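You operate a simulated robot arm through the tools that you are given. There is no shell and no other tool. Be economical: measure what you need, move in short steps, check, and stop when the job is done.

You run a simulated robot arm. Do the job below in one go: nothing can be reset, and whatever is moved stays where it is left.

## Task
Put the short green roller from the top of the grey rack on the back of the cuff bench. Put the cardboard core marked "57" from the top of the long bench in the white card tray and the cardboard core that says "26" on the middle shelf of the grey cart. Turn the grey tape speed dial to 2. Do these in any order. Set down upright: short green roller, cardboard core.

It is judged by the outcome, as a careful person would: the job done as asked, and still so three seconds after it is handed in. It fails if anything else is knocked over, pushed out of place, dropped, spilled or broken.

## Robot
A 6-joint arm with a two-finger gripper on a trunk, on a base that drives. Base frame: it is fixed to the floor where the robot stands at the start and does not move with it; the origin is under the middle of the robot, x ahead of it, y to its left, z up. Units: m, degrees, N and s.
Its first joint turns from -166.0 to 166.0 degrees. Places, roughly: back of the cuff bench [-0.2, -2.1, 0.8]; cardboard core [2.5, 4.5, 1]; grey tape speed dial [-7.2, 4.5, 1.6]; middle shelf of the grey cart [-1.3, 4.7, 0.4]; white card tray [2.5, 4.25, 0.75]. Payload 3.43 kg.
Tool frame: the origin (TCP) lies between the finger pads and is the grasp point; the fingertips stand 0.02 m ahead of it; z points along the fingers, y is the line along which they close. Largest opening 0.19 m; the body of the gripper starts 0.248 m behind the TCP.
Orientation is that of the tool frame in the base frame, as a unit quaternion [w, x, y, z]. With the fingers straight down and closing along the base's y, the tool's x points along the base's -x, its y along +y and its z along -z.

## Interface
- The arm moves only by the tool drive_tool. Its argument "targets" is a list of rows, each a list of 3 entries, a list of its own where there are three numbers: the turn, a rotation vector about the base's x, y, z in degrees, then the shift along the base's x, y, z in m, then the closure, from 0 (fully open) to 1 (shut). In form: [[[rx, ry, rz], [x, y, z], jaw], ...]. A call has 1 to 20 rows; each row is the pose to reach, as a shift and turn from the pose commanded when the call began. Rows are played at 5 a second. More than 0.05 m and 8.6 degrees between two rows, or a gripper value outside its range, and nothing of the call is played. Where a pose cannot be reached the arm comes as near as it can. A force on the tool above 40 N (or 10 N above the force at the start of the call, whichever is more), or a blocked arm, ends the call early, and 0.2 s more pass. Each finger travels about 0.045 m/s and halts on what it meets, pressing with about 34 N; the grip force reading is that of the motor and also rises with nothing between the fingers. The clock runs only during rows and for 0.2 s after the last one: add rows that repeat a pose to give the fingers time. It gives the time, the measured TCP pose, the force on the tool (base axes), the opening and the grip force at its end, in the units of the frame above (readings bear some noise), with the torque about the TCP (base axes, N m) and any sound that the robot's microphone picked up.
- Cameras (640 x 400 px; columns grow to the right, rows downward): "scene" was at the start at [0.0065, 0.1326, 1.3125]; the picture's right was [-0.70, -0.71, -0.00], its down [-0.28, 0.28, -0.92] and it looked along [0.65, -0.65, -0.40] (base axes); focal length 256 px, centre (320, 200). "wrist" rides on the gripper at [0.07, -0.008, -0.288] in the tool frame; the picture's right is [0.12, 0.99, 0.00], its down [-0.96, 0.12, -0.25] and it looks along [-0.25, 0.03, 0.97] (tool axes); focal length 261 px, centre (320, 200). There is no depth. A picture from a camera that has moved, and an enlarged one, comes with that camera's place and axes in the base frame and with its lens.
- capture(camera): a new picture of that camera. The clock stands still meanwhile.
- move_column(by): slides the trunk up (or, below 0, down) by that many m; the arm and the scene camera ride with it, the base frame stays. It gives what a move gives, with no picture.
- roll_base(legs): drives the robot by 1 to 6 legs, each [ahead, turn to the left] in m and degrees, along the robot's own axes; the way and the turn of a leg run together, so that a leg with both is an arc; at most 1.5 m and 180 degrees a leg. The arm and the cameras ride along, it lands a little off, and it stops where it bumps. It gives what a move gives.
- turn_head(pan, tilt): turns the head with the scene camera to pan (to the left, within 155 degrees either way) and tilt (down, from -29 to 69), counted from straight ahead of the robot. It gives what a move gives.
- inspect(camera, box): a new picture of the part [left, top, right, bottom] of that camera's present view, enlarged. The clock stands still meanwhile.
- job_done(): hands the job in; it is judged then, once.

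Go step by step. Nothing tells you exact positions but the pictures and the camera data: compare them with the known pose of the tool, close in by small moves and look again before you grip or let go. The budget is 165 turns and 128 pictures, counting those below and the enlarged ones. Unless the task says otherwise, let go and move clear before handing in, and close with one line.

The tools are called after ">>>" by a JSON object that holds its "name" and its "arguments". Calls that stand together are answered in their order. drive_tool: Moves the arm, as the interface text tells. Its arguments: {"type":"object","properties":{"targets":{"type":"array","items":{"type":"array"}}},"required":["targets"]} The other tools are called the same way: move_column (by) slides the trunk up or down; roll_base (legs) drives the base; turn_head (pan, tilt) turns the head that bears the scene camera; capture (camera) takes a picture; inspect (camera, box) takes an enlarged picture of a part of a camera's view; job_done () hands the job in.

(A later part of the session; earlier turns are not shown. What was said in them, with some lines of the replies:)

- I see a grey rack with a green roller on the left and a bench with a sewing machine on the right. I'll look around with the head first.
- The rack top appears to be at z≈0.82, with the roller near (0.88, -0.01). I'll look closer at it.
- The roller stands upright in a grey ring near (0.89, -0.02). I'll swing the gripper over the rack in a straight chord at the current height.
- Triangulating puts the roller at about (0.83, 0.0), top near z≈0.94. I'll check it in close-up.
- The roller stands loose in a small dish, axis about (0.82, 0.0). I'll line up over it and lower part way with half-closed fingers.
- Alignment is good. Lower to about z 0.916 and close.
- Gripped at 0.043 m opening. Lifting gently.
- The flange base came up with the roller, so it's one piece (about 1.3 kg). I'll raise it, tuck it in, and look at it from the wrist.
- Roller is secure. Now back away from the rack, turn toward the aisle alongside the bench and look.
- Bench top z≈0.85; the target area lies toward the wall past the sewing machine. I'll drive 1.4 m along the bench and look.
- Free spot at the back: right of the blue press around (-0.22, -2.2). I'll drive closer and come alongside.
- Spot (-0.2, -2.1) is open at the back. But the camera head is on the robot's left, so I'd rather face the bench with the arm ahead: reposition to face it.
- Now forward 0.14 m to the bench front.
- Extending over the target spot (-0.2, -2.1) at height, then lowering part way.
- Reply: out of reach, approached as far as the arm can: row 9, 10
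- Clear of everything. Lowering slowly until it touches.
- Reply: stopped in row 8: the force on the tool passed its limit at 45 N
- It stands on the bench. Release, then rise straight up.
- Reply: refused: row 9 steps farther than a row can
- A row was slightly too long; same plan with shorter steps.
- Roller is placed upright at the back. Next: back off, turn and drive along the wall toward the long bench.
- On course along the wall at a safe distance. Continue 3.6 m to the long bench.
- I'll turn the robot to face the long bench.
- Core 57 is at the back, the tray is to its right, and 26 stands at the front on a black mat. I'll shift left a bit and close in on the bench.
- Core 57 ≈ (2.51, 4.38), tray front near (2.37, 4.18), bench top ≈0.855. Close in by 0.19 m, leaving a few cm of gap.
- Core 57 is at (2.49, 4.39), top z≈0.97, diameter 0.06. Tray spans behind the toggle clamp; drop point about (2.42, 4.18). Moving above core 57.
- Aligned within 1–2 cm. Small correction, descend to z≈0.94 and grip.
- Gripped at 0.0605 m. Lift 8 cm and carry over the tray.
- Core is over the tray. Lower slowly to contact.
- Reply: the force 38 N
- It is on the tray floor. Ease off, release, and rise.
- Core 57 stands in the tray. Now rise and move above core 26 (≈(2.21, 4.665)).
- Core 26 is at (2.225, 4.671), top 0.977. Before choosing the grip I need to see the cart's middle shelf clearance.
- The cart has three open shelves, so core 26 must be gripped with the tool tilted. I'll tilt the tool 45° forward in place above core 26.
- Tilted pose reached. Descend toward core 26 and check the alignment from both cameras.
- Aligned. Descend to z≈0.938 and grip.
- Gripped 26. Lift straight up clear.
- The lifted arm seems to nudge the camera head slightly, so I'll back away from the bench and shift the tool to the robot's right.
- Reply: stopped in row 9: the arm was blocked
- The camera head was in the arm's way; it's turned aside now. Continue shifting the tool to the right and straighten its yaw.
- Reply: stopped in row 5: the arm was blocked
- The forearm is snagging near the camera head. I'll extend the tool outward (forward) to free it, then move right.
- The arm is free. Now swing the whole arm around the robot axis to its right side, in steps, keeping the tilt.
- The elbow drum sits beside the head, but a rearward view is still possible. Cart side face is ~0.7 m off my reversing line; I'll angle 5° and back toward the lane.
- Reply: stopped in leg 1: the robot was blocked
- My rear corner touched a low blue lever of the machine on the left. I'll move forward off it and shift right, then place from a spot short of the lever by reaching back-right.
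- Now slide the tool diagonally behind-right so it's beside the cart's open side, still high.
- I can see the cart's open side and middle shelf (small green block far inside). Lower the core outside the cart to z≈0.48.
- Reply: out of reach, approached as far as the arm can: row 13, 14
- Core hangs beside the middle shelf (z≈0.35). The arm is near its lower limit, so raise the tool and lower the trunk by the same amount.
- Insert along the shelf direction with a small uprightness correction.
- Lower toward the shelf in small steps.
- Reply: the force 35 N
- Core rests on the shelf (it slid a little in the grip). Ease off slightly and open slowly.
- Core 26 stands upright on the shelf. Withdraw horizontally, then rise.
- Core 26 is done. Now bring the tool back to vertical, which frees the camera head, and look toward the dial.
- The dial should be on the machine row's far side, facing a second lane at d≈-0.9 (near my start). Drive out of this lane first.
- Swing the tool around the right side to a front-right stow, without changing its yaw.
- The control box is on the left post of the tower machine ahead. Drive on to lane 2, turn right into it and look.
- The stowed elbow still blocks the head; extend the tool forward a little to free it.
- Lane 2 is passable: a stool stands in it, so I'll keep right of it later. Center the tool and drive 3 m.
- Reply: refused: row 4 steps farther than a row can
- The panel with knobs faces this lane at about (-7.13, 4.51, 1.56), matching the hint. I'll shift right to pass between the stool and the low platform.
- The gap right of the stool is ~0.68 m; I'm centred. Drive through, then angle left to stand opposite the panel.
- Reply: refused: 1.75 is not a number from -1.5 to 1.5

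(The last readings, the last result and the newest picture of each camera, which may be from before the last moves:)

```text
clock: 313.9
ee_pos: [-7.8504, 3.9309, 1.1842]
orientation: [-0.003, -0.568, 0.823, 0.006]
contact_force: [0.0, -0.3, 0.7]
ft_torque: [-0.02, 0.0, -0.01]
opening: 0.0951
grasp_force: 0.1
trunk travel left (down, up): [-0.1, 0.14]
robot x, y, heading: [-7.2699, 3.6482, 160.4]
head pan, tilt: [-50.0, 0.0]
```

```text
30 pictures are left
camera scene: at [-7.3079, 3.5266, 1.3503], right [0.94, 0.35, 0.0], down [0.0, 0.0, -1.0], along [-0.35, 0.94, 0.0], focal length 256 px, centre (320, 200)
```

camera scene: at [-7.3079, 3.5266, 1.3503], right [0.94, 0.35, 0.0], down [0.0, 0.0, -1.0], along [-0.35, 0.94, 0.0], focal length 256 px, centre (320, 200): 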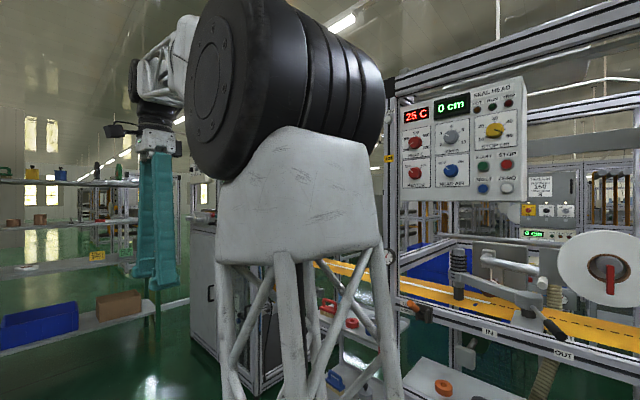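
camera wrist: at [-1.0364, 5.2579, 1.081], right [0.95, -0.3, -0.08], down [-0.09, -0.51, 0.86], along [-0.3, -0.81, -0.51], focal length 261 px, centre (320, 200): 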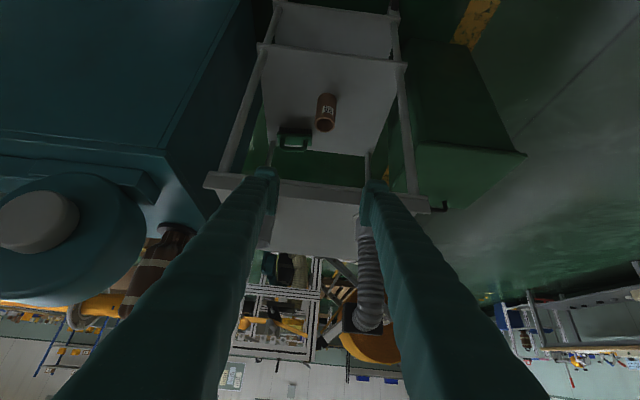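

The panel is visible with a grey dial among others. Enlarge.

>>> {"name": "inspect", "arguments": {"camera": "scene", "box": [390, 75, 530, 225]}}

>>> {"name": "inspect", "arguments": {"camera": "scene", "box": [428, 115, 480, 160]}}

```text
2.67 times, centred on (460, 150) of scene
camera zoom: at [-7.3079, 3.5266, 1.3503], right [0.94, 0.35, 0.0], down [0.0, 0.0, -1.0], along [-0.35, 0.94, 0.0], focal length 683 px, centre (-53, 333)
```

zoom: 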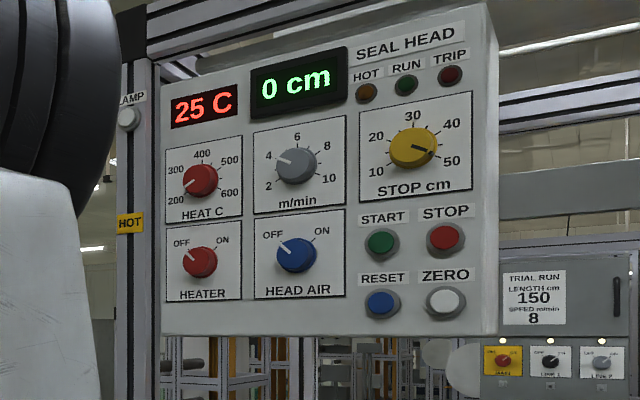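

```text
8.89 times, centred on (454, 138) of scene
camera zoom: at [-7.3079, 3.5266, 1.3503], right [0.94, 0.35, 0.0], down [0.0, 0.0, -1.0], along [-0.35, 0.94, 0.0], focal length 2275 px, centre (-871, 756)
```

zoom: 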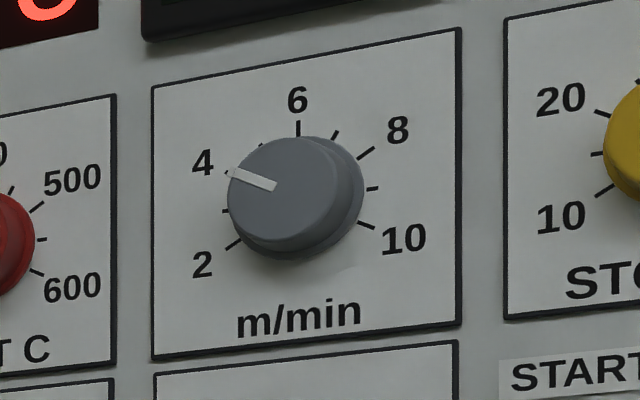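

The grey "m/min" dial is at 4; 2 is 60° counter-clockwise. Panel faces the lane; dial ≈ (-7.20, 4.48, 1.56). First bring the tool to the robot's right and raise the trunk.

>>> {"name": "drive_tool", "arguments": {"targets": [[[0, 0, 0], [0.041, 0.0243, 0], 0.5], [[0, 0, 0], [0.082, 0.0487, 0], 0.5], [[0, 0, 0], [0.123, 0.073, 0], 0.5], [[0, 0, 0], [0.164, 0.0973, 0], 0.5], [[0, 0, 0], [0.205, 0.1217, 0], 0.5], [[0, 0, 0], [0.246, 0.146, 0], 0.5], [[0, 0, 0], [0.287, 0.17, 0], 0.5], [[0, 0, 0], [0.328, 0.1947, 0], 0.5], [[0, 0, 0], [0.37, 0.219, 0], 0.5], [[0, 0, 0], [0.411, 0.243, 0], 0.5], [[0, 0, 0], [0.452, 0.2677, 0], 0.5], [[0, 0, 0], [0.493, 0.292, 0], 0.5]]}}

>>> {"name": "move_column", "arguments": {"by": 0.14}}

```text
clock: 316.6
ee_pos: [-7.3556, 4.2237, 1.184]
orientation: [-0.004, -0.568, 0.823, 0.006]
contact_force: [-0.6, 0.0, 0.6]
ft_torque: [0.11, -0.08, 0.01]
opening: 0.0948
grasp_force: 0.2
trunk travel left (down, up): [-0.1, 0.14]
robot x, y, heading: [-7.2675, 3.6482, 160.8]
head pan, tilt: [-50.0, 0.0]
```

```text
clock: 318.2
ee_pos: [-7.3558, 4.2232, 1.3242]
orientation: [-0.004, -0.568, 0.823, 0.005]
contact_force: [0.3, 0.3, 0.2]
ft_torque: [0.0, -0.02, -0.03]
opening: 0.0951
grasp_force: 0.0
trunk travel left (down, up): [-0.24, 0.0]
robot x, y, heading: [-7.2673, 3.6516, 160.5]
head pan, tilt: [-50.0, 0.0]
```

>>> {"name": "drive_tool", "arguments": {"targets": [[[7.6, -3.03, 0], [0, 0, 0.02], 0.5], [[15.2, -6.06, 0], [0, 0, 0.04], 0.5], [[22.8, -9.08, 0], [0, 0, 0.06], 0.5], [[30.4, -12.1, 0], [0, 0, 0.08], 0.5], [[38.0, -15.1, 0], [0, 0, 0.1], 0.5], [[45.6, -18.2, 0], [0, 0, 0.12], 0.5], [[53.2, -21.2, 0], [0, 0, 0.14], 0.5], [[60.8, -24.2, 0], [0, 0, 0.16], 0.5], [[68.4, -27.2, 0], [0, 0, 0.18], 0.5], [[76.0, -30.3, 0], [0, 0, 0.2], 0.5], [[83.6, -33.3, 0], [0, 0, 0.22], 0.5], [[83.6, -33.3, 0], [0, 0, 0.22], 0.5]]}}

>>> {"name": "capture", "arguments": {"camera": "wrist"}}

>>> {"name": "capture", "arguments": {"camera": "scene"}}

```text
clock: 319.8
ee_pos: [-7.4018, 4.3007, 1.3729]
orientation: [0.373, -0.543, 0.729, 0.186]
contact_force: [1.0, 1.3, 0.0]
ft_torque: [-0.03, 0.03, -0.04]
opening: 0.0953
grasp_force: 0.0
trunk travel left (down, up): [-0.24, 0.0]
robot x, y, heading: [-7.2736, 3.6505, 160.4]
head pan, tilt: [-50.0, 0.0]
stopped in row 7: the arm was blocked; the commanded pose is now the measured one
```

```text
27 pictures are left
camera wrist: at [-7.5037, 4.0564, 1.5086], right [-0.94, 0.26, -0.22], down [-0.06, 0.5, 0.86], along [0.34, 0.82, -0.45], focal length 261 px, centre (320, 200)
```

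wrist: 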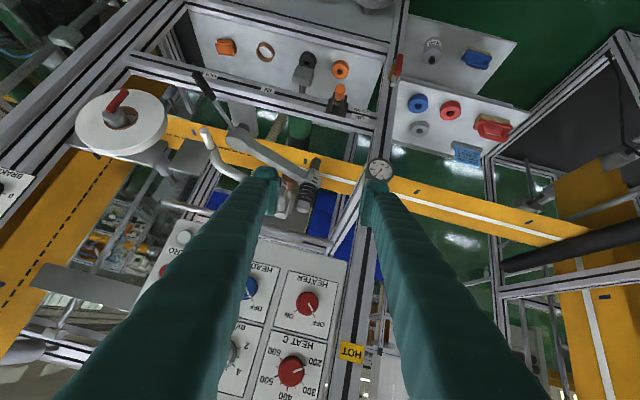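

```text
26 pictures are left
camera scene: at [-7.2958, 3.5202, 1.5143], right [0.97, 0.24, 0.0], down [-0.07, 0.27, -0.96], along [-0.23, 0.93, 0.28], focal length 256 px, centre (320, 200)
```

scene: 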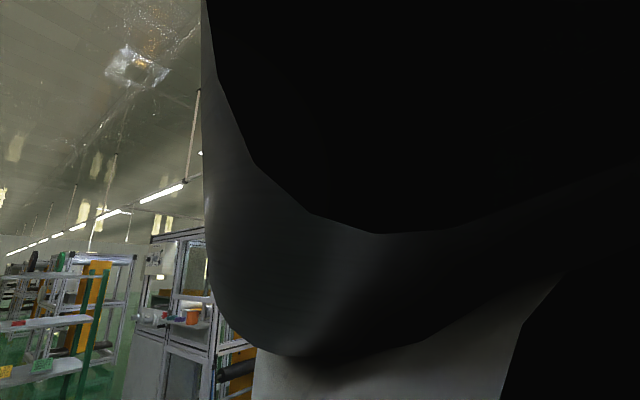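

The elbow again hits the camera head: I need more arm extension, so the robot should stand farther off. First swing the tool forward away from the panel.

>>> {"name": "drive_tool", "arguments": {"targets": [[[0, 0, 0], [-0.046, 0.018, 0], 0.5], [[0, 0, 0], [-0.092, 0.037, 0], 0.5], [[0, 0, 0], [-0.138, 0.055, 0], 0.5], [[0, 0, 0], [-0.184, 0.073, 0], 0.5], [[0, 0, 0], [-0.23, 0.092, 0], 0.5]]}}

>>> {"name": "roll_base", "arguments": {"legs": [[0, 36], [0.55, 0], [0, -38], [-0.3, 0]]}}

>>> {"name": "turn_head", "arguments": {"pan": -20, "tilt": 5}}

>>> {"name": "capture", "arguments": {"camera": "scene"}}

```text
clock: 321.0
ee_pos: [-7.6303, 4.3885, 1.3787]
orientation: [0.373, -0.541, 0.729, 0.19]
contact_force: [0.5, -0.6, 1.1]
ft_torque: [-0.05, 0.23, 0.2]
opening: 0.0951
grasp_force: 0.0
trunk travel left (down, up): [-0.24, 0.0]
robot x, y, heading: [-7.2693, 3.6499, 160.3]
head pan, tilt: [-50.0, 0.0]
```

```text
clock: 329.4
ee_pos: [-7.8546, 4.1389, 1.378]
orientation: [0.377, -0.525, 0.741, 0.181]
contact_force: [0.2, -0.1, 0.1]
ft_torque: [-0.02, -0.02, 0.0]
opening: 0.0952
grasp_force: 0.1
trunk travel left (down, up): [-0.24, 0.0]
robot x, y, heading: [-7.5232, 3.3884, 158.1]
head pan, tilt: [-50.0, 0.0]
```

```text
clock: 330.4
ee_pos: [-7.8541, 4.1398, 1.3793]
orientation: [0.378, -0.525, 0.741, 0.181]
contact_force: [0.2, -0.2, -0.1]
ft_torque: [-0.06, 0.01, 0.02]
opening: 0.0952
grasp_force: 0.1
trunk travel left (down, up): [-0.24, 0.0]
robot x, y, heading: [-7.5254, 3.3834, 158.1]
head pan, tilt: [-20.0, 5.0]
```

```text
25 pictures are left
camera scene: at [-7.6089, 3.2402, 1.4824], right [0.67, 0.74, 0.0], down [0.06, -0.06, -1.0], along [-0.74, 0.67, -0.09], focal length 256 px, centre (320, 200)
```

scene: 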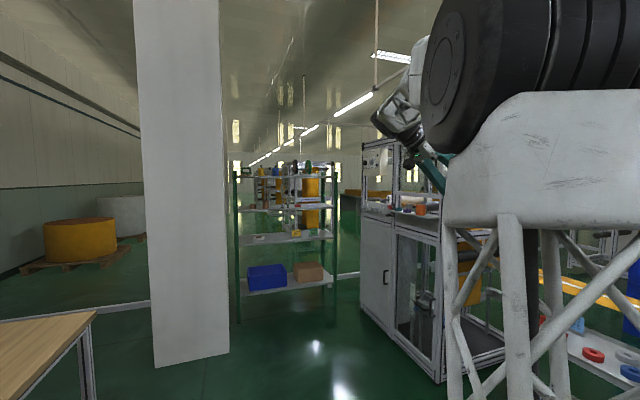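

The head is clear now, robot 1.14 m off the dial. Continue to the horizontal tool pose in front of the dial, at about 0.2 m standoff.

>>> {"name": "drive_tool", "arguments": {"targets": [[[2.89, -0.64, 0.26], [0.0418, 0.011, 0.0129], 0.5], [[5.79, -1.27, 0.52], [0.0836, 0.022, 0.0258], 0.5], [[8.68, -1.91, 0.78], [0.1254, 0.033, 0.0387], 0.5], [[11.57, -2.55, 1.04], [0.1672, 0.044, 0.0516], 0.5], [[14.46, -3.19, 1.3], [0.209, 0.055, 0.0645], 0.5], [[17.36, -3.82, 1.56], [0.2508, 0.066, 0.0774], 0.5], [[20.25, -4.46, 1.82], [0.2926, 0.077, 0.0903], 0.5], [[23.14, -5.1, 2.08], [0.3344, 0.088, 0.1032], 0.5], [[26.04, -5.73, 2.34], [0.3762, 0.099, 0.1161], 0.5], [[28.93, -6.37, 2.6], [0.418, 0.11, 0.129], 0.5], [[31.8, -7.0, 2.86], [0.4598, 0.121, 0.1419], 0.5], [[34.7, -7.65, 3.12], [0.5016, 0.132, 0.1548], 0.5], [[37.6, -8.28, 3.38], [0.5434, 0.143, 0.1677], 0.5], [[40.5, -8.92, 3.64], [0.585, 0.154, 0.18], 0.5], [[40.5, -8.92, 3.64], [0.585, 0.154, 0.18], 0.5]]}}

>>> {"name": "capture", "arguments": {"camera": "wrist"}}

```text
clock: 333.6
ee_pos: [-7.2692, 4.289, 1.5593]
orientation: [0.585, -0.396, 0.586, 0.398]
contact_force: [0.9, -1.0, 0.1]
ft_torque: [0.0, -0.01, -0.06]
opening: 0.0948
grasp_force: 0.0
trunk travel left (down, up): [-0.24, 0.0]
robot x, y, heading: [-7.5215, 3.3862, 158.2]
head pan, tilt: [-20.0, 5.0]
```

```text
24 pictures are left
camera wrist: at [-7.3675, 4.018, 1.4887], right [-0.92, 0.37, -0.12], down [-0.2, -0.19, 0.96], along [0.33, 0.91, 0.25], focal length 261 px, centre (320, 200)
```

wrist: 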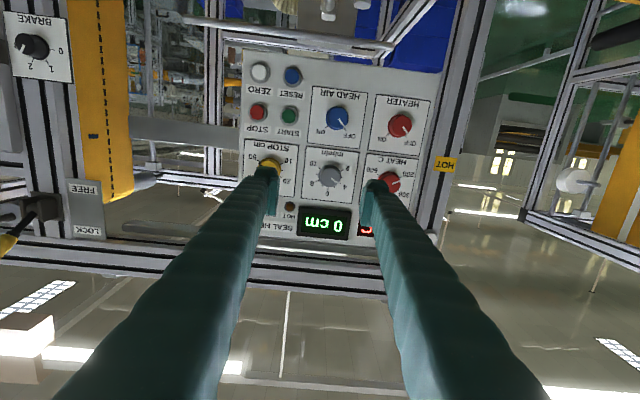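

The wrist view shows the dial well; triangulated ≈ (-7.189, 4.538, 1.572). Approach to ~0.12 m and re-measure.

>>> {"name": "drive_tool", "arguments": {"targets": [[[0, 0, 0], [0.01, 0.043, 0.004], 0.5], [[0, 0, 0], [0.02, 0.086, 0.008], 0.55], [[0, 0, 0], [0.031, 0.128, 0.012], 0.58], [[0, 0, 0], [0.031, 0.128, 0.012], 0.58]]}}

>>> {"name": "capture", "arguments": {"camera": "wrist"}}

>>> {"name": "inspect", "arguments": {"camera": "wrist", "box": [240, 120, 400, 220]}}

```text
clock: 334.6
ee_pos: [-7.239, 4.4204, 1.5708]
orientation: [0.586, -0.397, 0.584, 0.397]
contact_force: [-0.4, 1.0, 0.1]
ft_torque: [0.1, -0.01, 0.0]
opening: 0.0799
grasp_force: 0.1
trunk travel left (down, up): [-0.24, 0.0]
robot x, y, heading: [-7.5237, 3.3884, 158.0]
head pan, tilt: [-20.0, 5.0]
```

```text
23 pictures are left
camera wrist: at [-7.3372, 4.149, 1.5009], right [-0.92, 0.37, -0.12], down [-0.2, -0.19, 0.96], along [0.33, 0.91, 0.25], focal length 261 px, centre (320, 200)
```

wrist: 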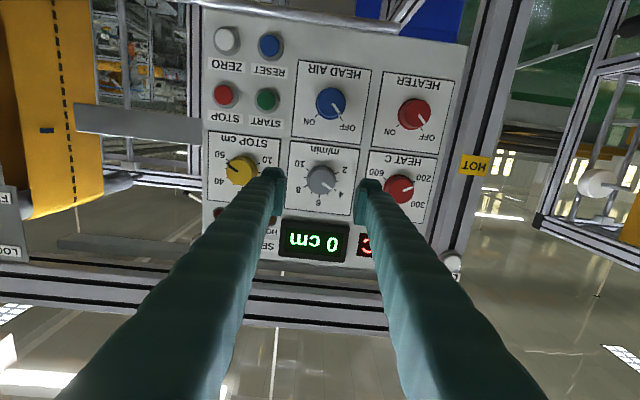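

```text
4.00 times, centred on (320, 170) of wrist
camera zoom: at [-7.3372, 4.149, 1.5009], right [-0.92, 0.37, -0.12], down [-0.2, -0.19, 0.96], along [0.33, 0.91, 0.25], focal length 1043 px, centre (320, 320)
```

zoom: 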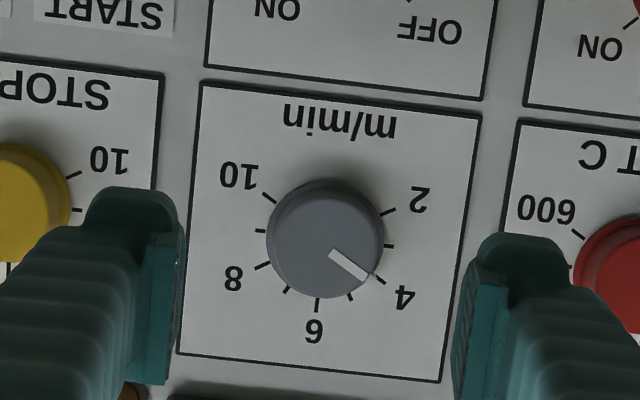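

Lateral and height alignment are within ~1–2 mm. Move 4.5 cm closer and re-measure the distance.

>>> {"name": "drive_tool", "arguments": {"targets": [[[0, 0, 0], [0.0083, 0.0209, 0], 0.58], [[0, 0, 0], [0.0167, 0.0418, 0], 0.58], [[0, 0, 0], [0.0167, 0.0418, 0], 0.58]]}}

>>> {"name": "inspect", "arguments": {"camera": "wrist", "box": [240, 120, 400, 220]}}

>>> {"name": "turn_head", "arguments": {"pan": -35, "tilt": 0}}

>>> {"name": "capture", "arguments": {"camera": "scene"}}

```text
clock: 335.4
ee_pos: [-7.2239, 4.4626, 1.5705]
orientation: [0.585, -0.398, 0.584, 0.399]
contact_force: [0.7, 0.9, -0.6]
ft_torque: [0.09, -0.02, 0.01]
opening: 0.0799
grasp_force: 0.1
trunk travel left (down, up): [-0.24, 0.0]
robot x, y, heading: [-7.5225, 3.3839, 158.1]
head pan, tilt: [-20.0, 5.0]
```

```text
4.00 times, centred on (320, 170) of wrist
camera zoom: at [-7.3215, 4.1919, 1.5007], right [-0.92, 0.37, -0.12], down [-0.2, -0.19, 0.96], along [0.33, 0.91, 0.25], focal length 1043 px, centre (320, 320)
```

zoom: 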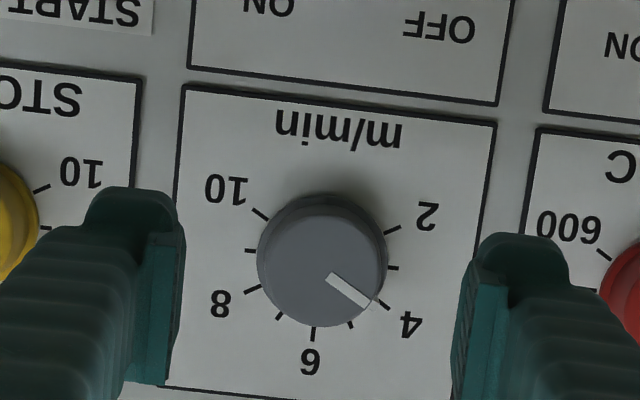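

```text
clock: 336.2
ee_pos: [-7.2226, 4.4609, 1.5726]
orientation: [0.586, -0.397, 0.584, 0.398]
contact_force: [1.0, 0.5, 0.5]
ft_torque: [-0.01, 0.02, 0.01]
opening: 0.0796
grasp_force: 0.1
trunk travel left (down, up): [-0.24, 0.0]
robot x, y, heading: [-7.5208, 3.3864, 158.2]
head pan, tilt: [-35.0, 0.0]
```

```text
20 pictures are left
camera scene: at [-7.5897, 3.2544, 1.4903], right [0.84, 0.55, 0.0], down [0.0, 0.0, -1.0], along [-0.55, 0.84, 0.0], focal length 256 px, centre (320, 200)
```

scene: 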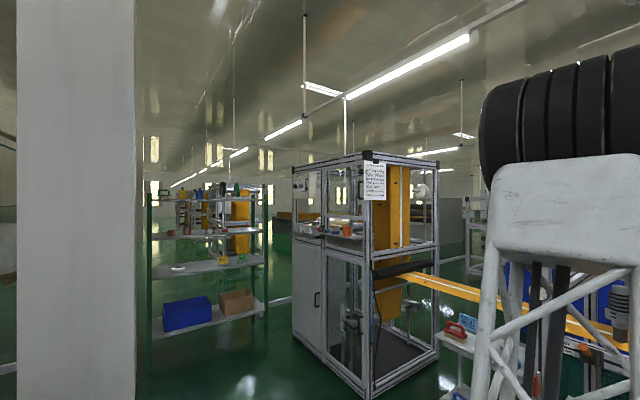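

Distance to the panel ≈5 cm from the fingertips. Advance in small steps.

>>> {"name": "drive_tool", "arguments": {"targets": [[[0, 0, 0], [0.0037, 0.0093, 0], 0.58], [[0, 0, 0], [0.0074, 0.0186, 0], 0.6], [[0, 0, 0], [0.01, 0.025, 0], 0.6], [[0, 0, 0], [0.01, 0.025, 0], 0.6]]}}

>>> {"name": "inspect", "arguments": {"camera": "wrist", "box": [240, 120, 400, 220]}}

```text
clock: 337.2
ee_pos: [-7.2123, 4.487, 1.569]
orientation: [0.585, -0.397, 0.585, 0.397]
contact_force: [-0.3, 0.2, -0.2]
ft_torque: [0.01, -0.02, 0.02]
opening: 0.076
grasp_force: 0.1
trunk travel left (down, up): [-0.24, 0.0]
robot x, y, heading: [-7.5231, 3.3851, 157.9]
head pan, tilt: [-35.0, 0.0]
```

```text
4.00 times, centred on (320, 170) of wrist
camera zoom: at [-7.3111, 4.2171, 1.4998], right [-0.92, 0.37, -0.12], down [-0.2, -0.19, 0.96], along [0.33, 0.91, 0.25], focal length 1043 px, centre (320, 320)
```

zoom: 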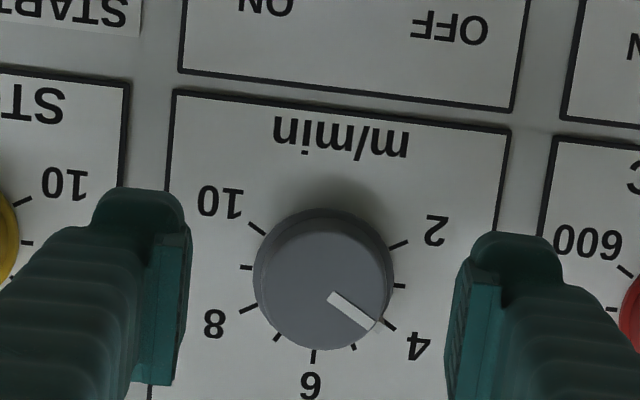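

Panel plane is ~2 cm ahead of the fingertips. Advance 1.5 cm and grip the dial.

>>> {"name": "drive_tool", "arguments": {"targets": [[[0, 0, 0], [0.003, 0.007, 0.001], 0.6], [[0, 0, 0], [0.0056, 0.0139, 0.001], 0.6], [[0, 0, 0], [0.0056, 0.0139, 0.001], 0.6], [[0, 0, 0], [0.0056, 0.0139, 0.001], 0.7], [[0, 0, 0], [0.0056, 0.0139, 0.001], 0.8], [[0, 0, 0], [0.0056, 0.0139, 0.001], 0.82], [[0, 0, 0], [0.0056, 0.0139, 0.001], 0.82], [[0, 0, 0], [0.0056, 0.0139, 0.001], 0.82]]}}

>>> {"name": "inspect", "arguments": {"camera": "wrist", "box": [240, 120, 400, 220]}}

```text
clock: 339.0
ee_pos: [-7.2058, 4.5005, 1.5704]
orientation: [0.586, -0.397, 0.584, 0.398]
contact_force: [0.8, -0.2, -0.1]
ft_torque: [-0.01, 0.03, 0.01]
opening: 0.0343
grasp_force: 0.1
trunk travel left (down, up): [-0.24, 0.0]
robot x, y, heading: [-7.5227, 3.3836, 157.8]
head pan, tilt: [-35.0, 0.0]
```

```text
4.00 times, centred on (320, 170) of wrist
camera zoom: at [-7.3051, 4.2299, 1.5011], right [-0.92, 0.37, -0.12], down [-0.2, -0.19, 0.96], along [0.33, 0.91, 0.25], focal length 1043 px, centre (320, 320)
```

zoom: 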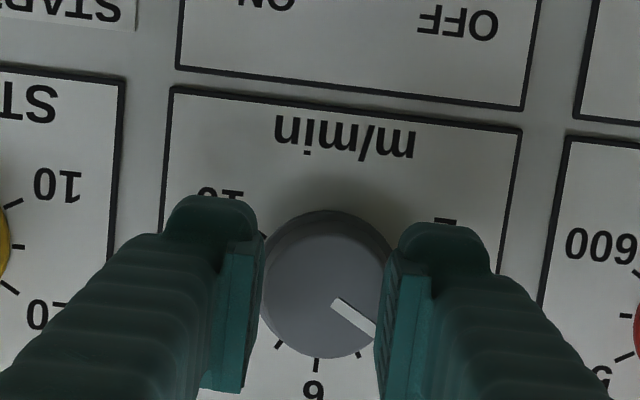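

The fingers closed just in front of the dial; reopen and advance further in small steps.

>>> {"name": "drive_tool", "arguments": {"targets": [[[0, 0, 0], [0, 0, 0], 0.7], [[0, 0, 0], [0, 0, 0], 0.62], [[0, 0, 0], [0, 0, 0], 0.62], [[0, 0, 0], [0.0015, 0.0037, 0], 0.62], [[0, 0, 0], [0.003, 0.0074, 0], 0.62], [[0, 0, 0], [0.0044, 0.0111, 0], 0.62], [[0, 0, 0], [0.0059, 0.0149, 0], 0.62], [[0, 0, 0], [0.0067, 0.0167, 0], 0.62], [[0, 0, 0], [0.0067, 0.0167, 0], 0.62]]}}

>>> {"name": "inspect", "arguments": {"camera": "wrist", "box": [240, 120, 400, 220]}}

```text
clock: 341.0
ee_pos: [-7.2004, 4.5177, 1.5703]
orientation: [0.585, -0.398, 0.584, 0.398]
contact_force: [0.6, 0.7, 1.0]
ft_torque: [-0.03, 0.0, 0.01]
opening: 0.0722
grasp_force: 0.0
trunk travel left (down, up): [-0.24, 0.0]
robot x, y, heading: [-7.5224, 3.3901, 158.1]
head pan, tilt: [-35.0, 0.0]
```

```text
4.00 times, centred on (320, 170) of wrist
camera zoom: at [-7.2985, 4.2471, 1.5009], right [-0.92, 0.37, -0.12], down [-0.2, -0.19, 0.96], along [0.33, 0.91, 0.25], focal length 1043 px, centre (320, 320)
```

zoom: 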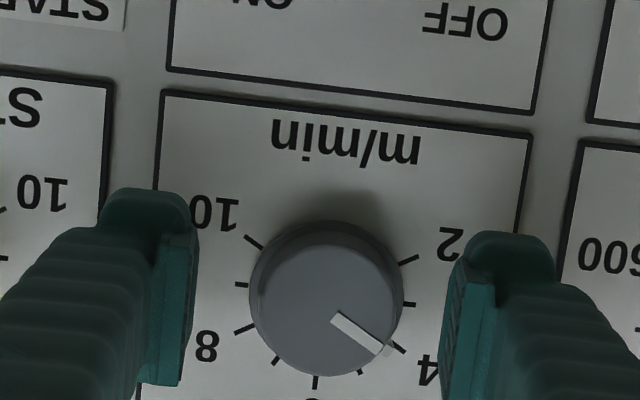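

>>> {"name": "drive_tool", "arguments": {"targets": [[[0, 0, 0], [-0.0015, 0.0006, 0.002], 0.62], [[0, 0, 0], [-0.0015, 0.0006, 0.002], 0.7], [[0, 0, 0], [-0.0015, 0.0006, 0.002], 0.78], [[0, 0, 0], [-0.0015, 0.0006, 0.002], 0.82], [[0, 0, 0], [-0.0015, 0.0006, 0.002], 0.85], [[0, 0, 0], [-0.0015, 0.0006, 0.002], 0.85]]}}

>>> {"name": "inspect", "arguments": {"camera": "wrist", "box": [240, 120, 400, 220]}}

```text
clock: 342.4
ee_pos: [-7.2024, 4.5183, 1.5731]
orientation: [0.585, -0.398, 0.584, 0.398]
contact_force: [-1.6, 3.2, 1.6]
ft_torque: [0.03, -0.03, 0.12]
opening: 0.0359
grasp_force: 45.1
trunk travel left (down, up): [-0.24, 0.0]
robot x, y, heading: [-7.5214, 3.3812, 158.2]
head pan, tilt: [-35.0, 0.0]
```

```text
4.00 times, centred on (320, 170) of wrist
camera zoom: at [-7.3006, 4.2483, 1.5028], right [-0.92, 0.36, -0.12], down [-0.2, -0.19, 0.96], along [0.33, 0.91, 0.25], focal length 1043 px, centre (320, 320)
```

zoom: 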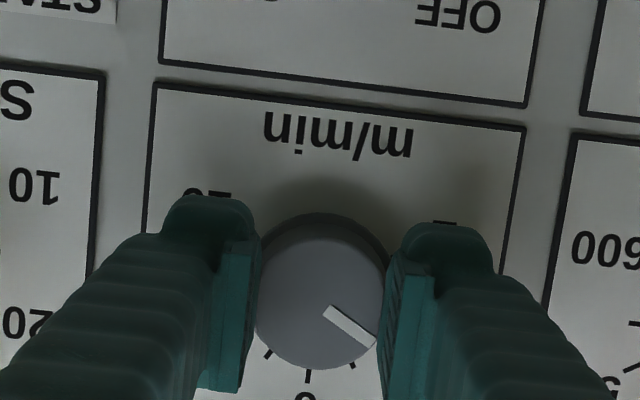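

Gripped. Turn counter-clockwise (as seen from the front) by 60°.

>>> {"name": "drive_tool", "arguments": {"targets": [[[-2.775, -6.97, 0], [0, 0, 0], 0.85], [[-5.55, -13.94, 0], [0, 0, 0], 0.85], [[-8.33, -20.9, 0], [0, 0, 0], 0.85], [[-11.1, -27.87, 0], [0, 0, 0], 0.85], [[-13.88, -34.84, 0], [0, 0, 0], 0.85], [[-16.65, -41.8, 0], [0, 0, 0], 0.85], [[-19.43, -48.8, 0], [0, 0, 0], 0.85], [[-22.2, -55.74, 0], [0, 0, 0], 0.85], [[-22.2, -55.74, 0], [0, 0, 0], 0.85]]}}

>>> {"name": "inspect", "arguments": {"camera": "wrist", "box": [240, 120, 400, 220]}}

```text
clock: 344.4
ee_pos: [-7.2002, 4.5188, 1.574]
orientation: [0.705, -0.637, 0.307, 0.052]
contact_force: [1.1, 6.2, 11.5]
ft_torque: [0.32, 0.36, 0.03]
opening: 0.036
grasp_force: 45.1
trunk travel left (down, up): [-0.24, 0.0]
robot x, y, heading: [-7.5231, 3.3862, 158.1]
head pan, tilt: [-35.0, 0.0]
```

```text
4.00 times, centred on (320, 170) of wrist
camera zoom: at [-7.2467, 4.2268, 1.5469], right [-0.36, 0.14, -0.92], down [-0.92, 0.1, 0.38], along [0.14, 0.98, 0.1], focal length 1043 px, centre (320, 320)
```

zoom: 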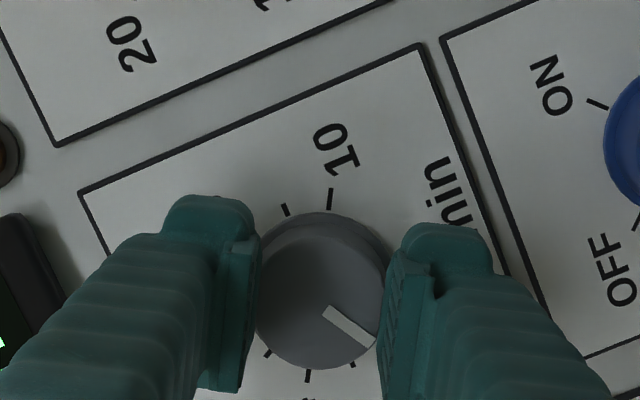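

The dial turned with the gripper exactly one 60° step. Release and check.

>>> {"name": "drive_tool", "arguments": {"targets": [[[0, 0, 0], [0, 0, 0], 0.75], [[0, 0, 0], [0, 0, 0], 0.65], [[0, 0, 0], [0, 0, 0], 0.6], [[0, 0, 0], [0, 0, 0], 0.6], [[0, 0, 0], [-0.0074, -0.0186, 0], 0.6], [[0, 0, 0], [-0.0185, -0.0465, 0], 0.6], [[0, 0, 0], [-0.0333, -0.0836, 0], 0.6], [[0, 0, 0], [-0.05, -0.125, 0], 0.6]]}}

>>> {"name": "inspect", "arguments": {"camera": "wrist", "box": [240, 120, 400, 220]}}

```text
clock: 346.2
ee_pos: [-7.2531, 4.3944, 1.5716]
orientation: [0.704, -0.639, 0.307, 0.052]
contact_force: [0.5, 1.0, 0.2]
ft_torque: [0.16, -0.07, 0.0]
opening: 0.0761
grasp_force: 0.0
trunk travel left (down, up): [-0.24, 0.0]
robot x, y, heading: [-7.5197, 3.3856, 158.2]
head pan, tilt: [-35.0, 0.0]
```

```text
4.00 times, centred on (320, 170) of wrist
camera zoom: at [-7.2989, 4.1016, 1.5455], right [-0.37, 0.14, -0.92], down [-0.92, 0.1, 0.38], along [0.14, 0.98, 0.09], focal length 1043 px, centre (320, 320)
```

zoom: 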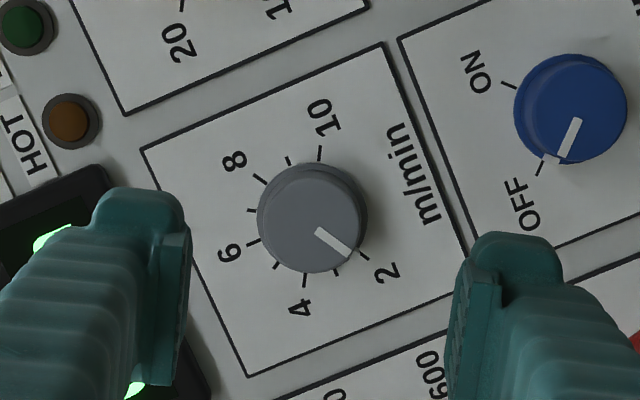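

>>> {"name": "inspect", "arguments": {"camera": "wrist", "box": [295, 150, 343, 195]}}

```text
8.89 times, centred on (319, 172) of wrist
camera zoom: at [-7.2989, 4.1016, 1.5455], right [-0.37, 0.14, -0.92], down [-0.92, 0.1, 0.38], along [0.14, 0.98, 0.09], focal length 2317 px, centre (329, 444)
```

zoom: 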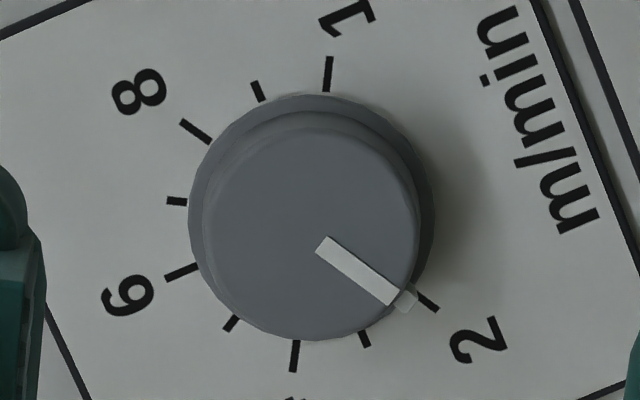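

The pointer lines up with 2. Back the tool off a bit more and hand in.

>>> {"name": "drive_tool", "arguments": {"targets": [[[0, 0, 0], [-0.0165, -0.0415, 0], 0.6], [[0, 0, 0], [-0.033, -0.083, 0], 0.6], [[0, 0, 0], [-0.033, -0.083, 0], 0.6]]}}

>>> {"name": "capture", "arguments": {"camera": "wrist"}}

```text
clock: 347.0
ee_pos: [-7.2832, 4.3079, 1.5748]
orientation: [0.705, -0.637, 0.308, 0.052]
contact_force: [0.0, 0.0, 0.3]
ft_torque: [-0.13, 0.06, 0.03]
opening: 0.0759
grasp_force: 0.0
trunk travel left (down, up): [-0.24, 0.0]
robot x, y, heading: [-7.5237, 3.3874, 158.0]
head pan, tilt: [-35.0, 0.0]
```

```text
12 pictures are left
camera wrist: at [-7.3297, 4.0165, 1.5468], right [-0.37, 0.14, -0.92], down [-0.92, 0.1, 0.38], along [0.14, 0.98, 0.1], focal length 261 px, centre (320, 200)
```

wrist: 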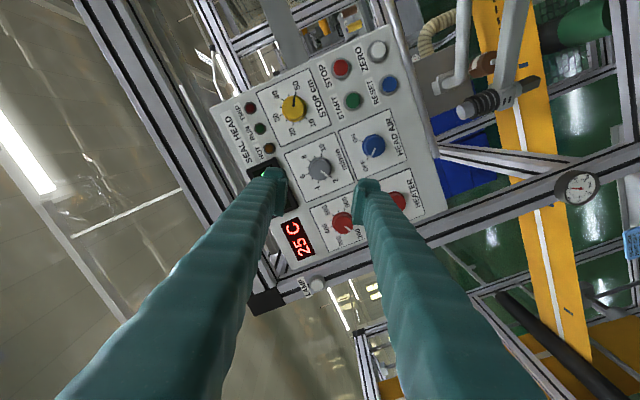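

All four parts are in place and the tool is clear of the panel, so I'm handing the job in.

>>> {"name": "job_done", "arguments": {}}

```text
The job is handed in.
```

I finished all four tasks and handed the job in; no result came back. The green roller stands upright at the back of the cuff bench. Core 57 stands upright in the white card tray, and core 26 stands upright on the cart's middle shelf. The tape speed dial points at 2. While reversing toward the cart, the base bumped a low blue lever on the machine beside it and stopped; I didn't see it displaced, but I couldn't check it closely.
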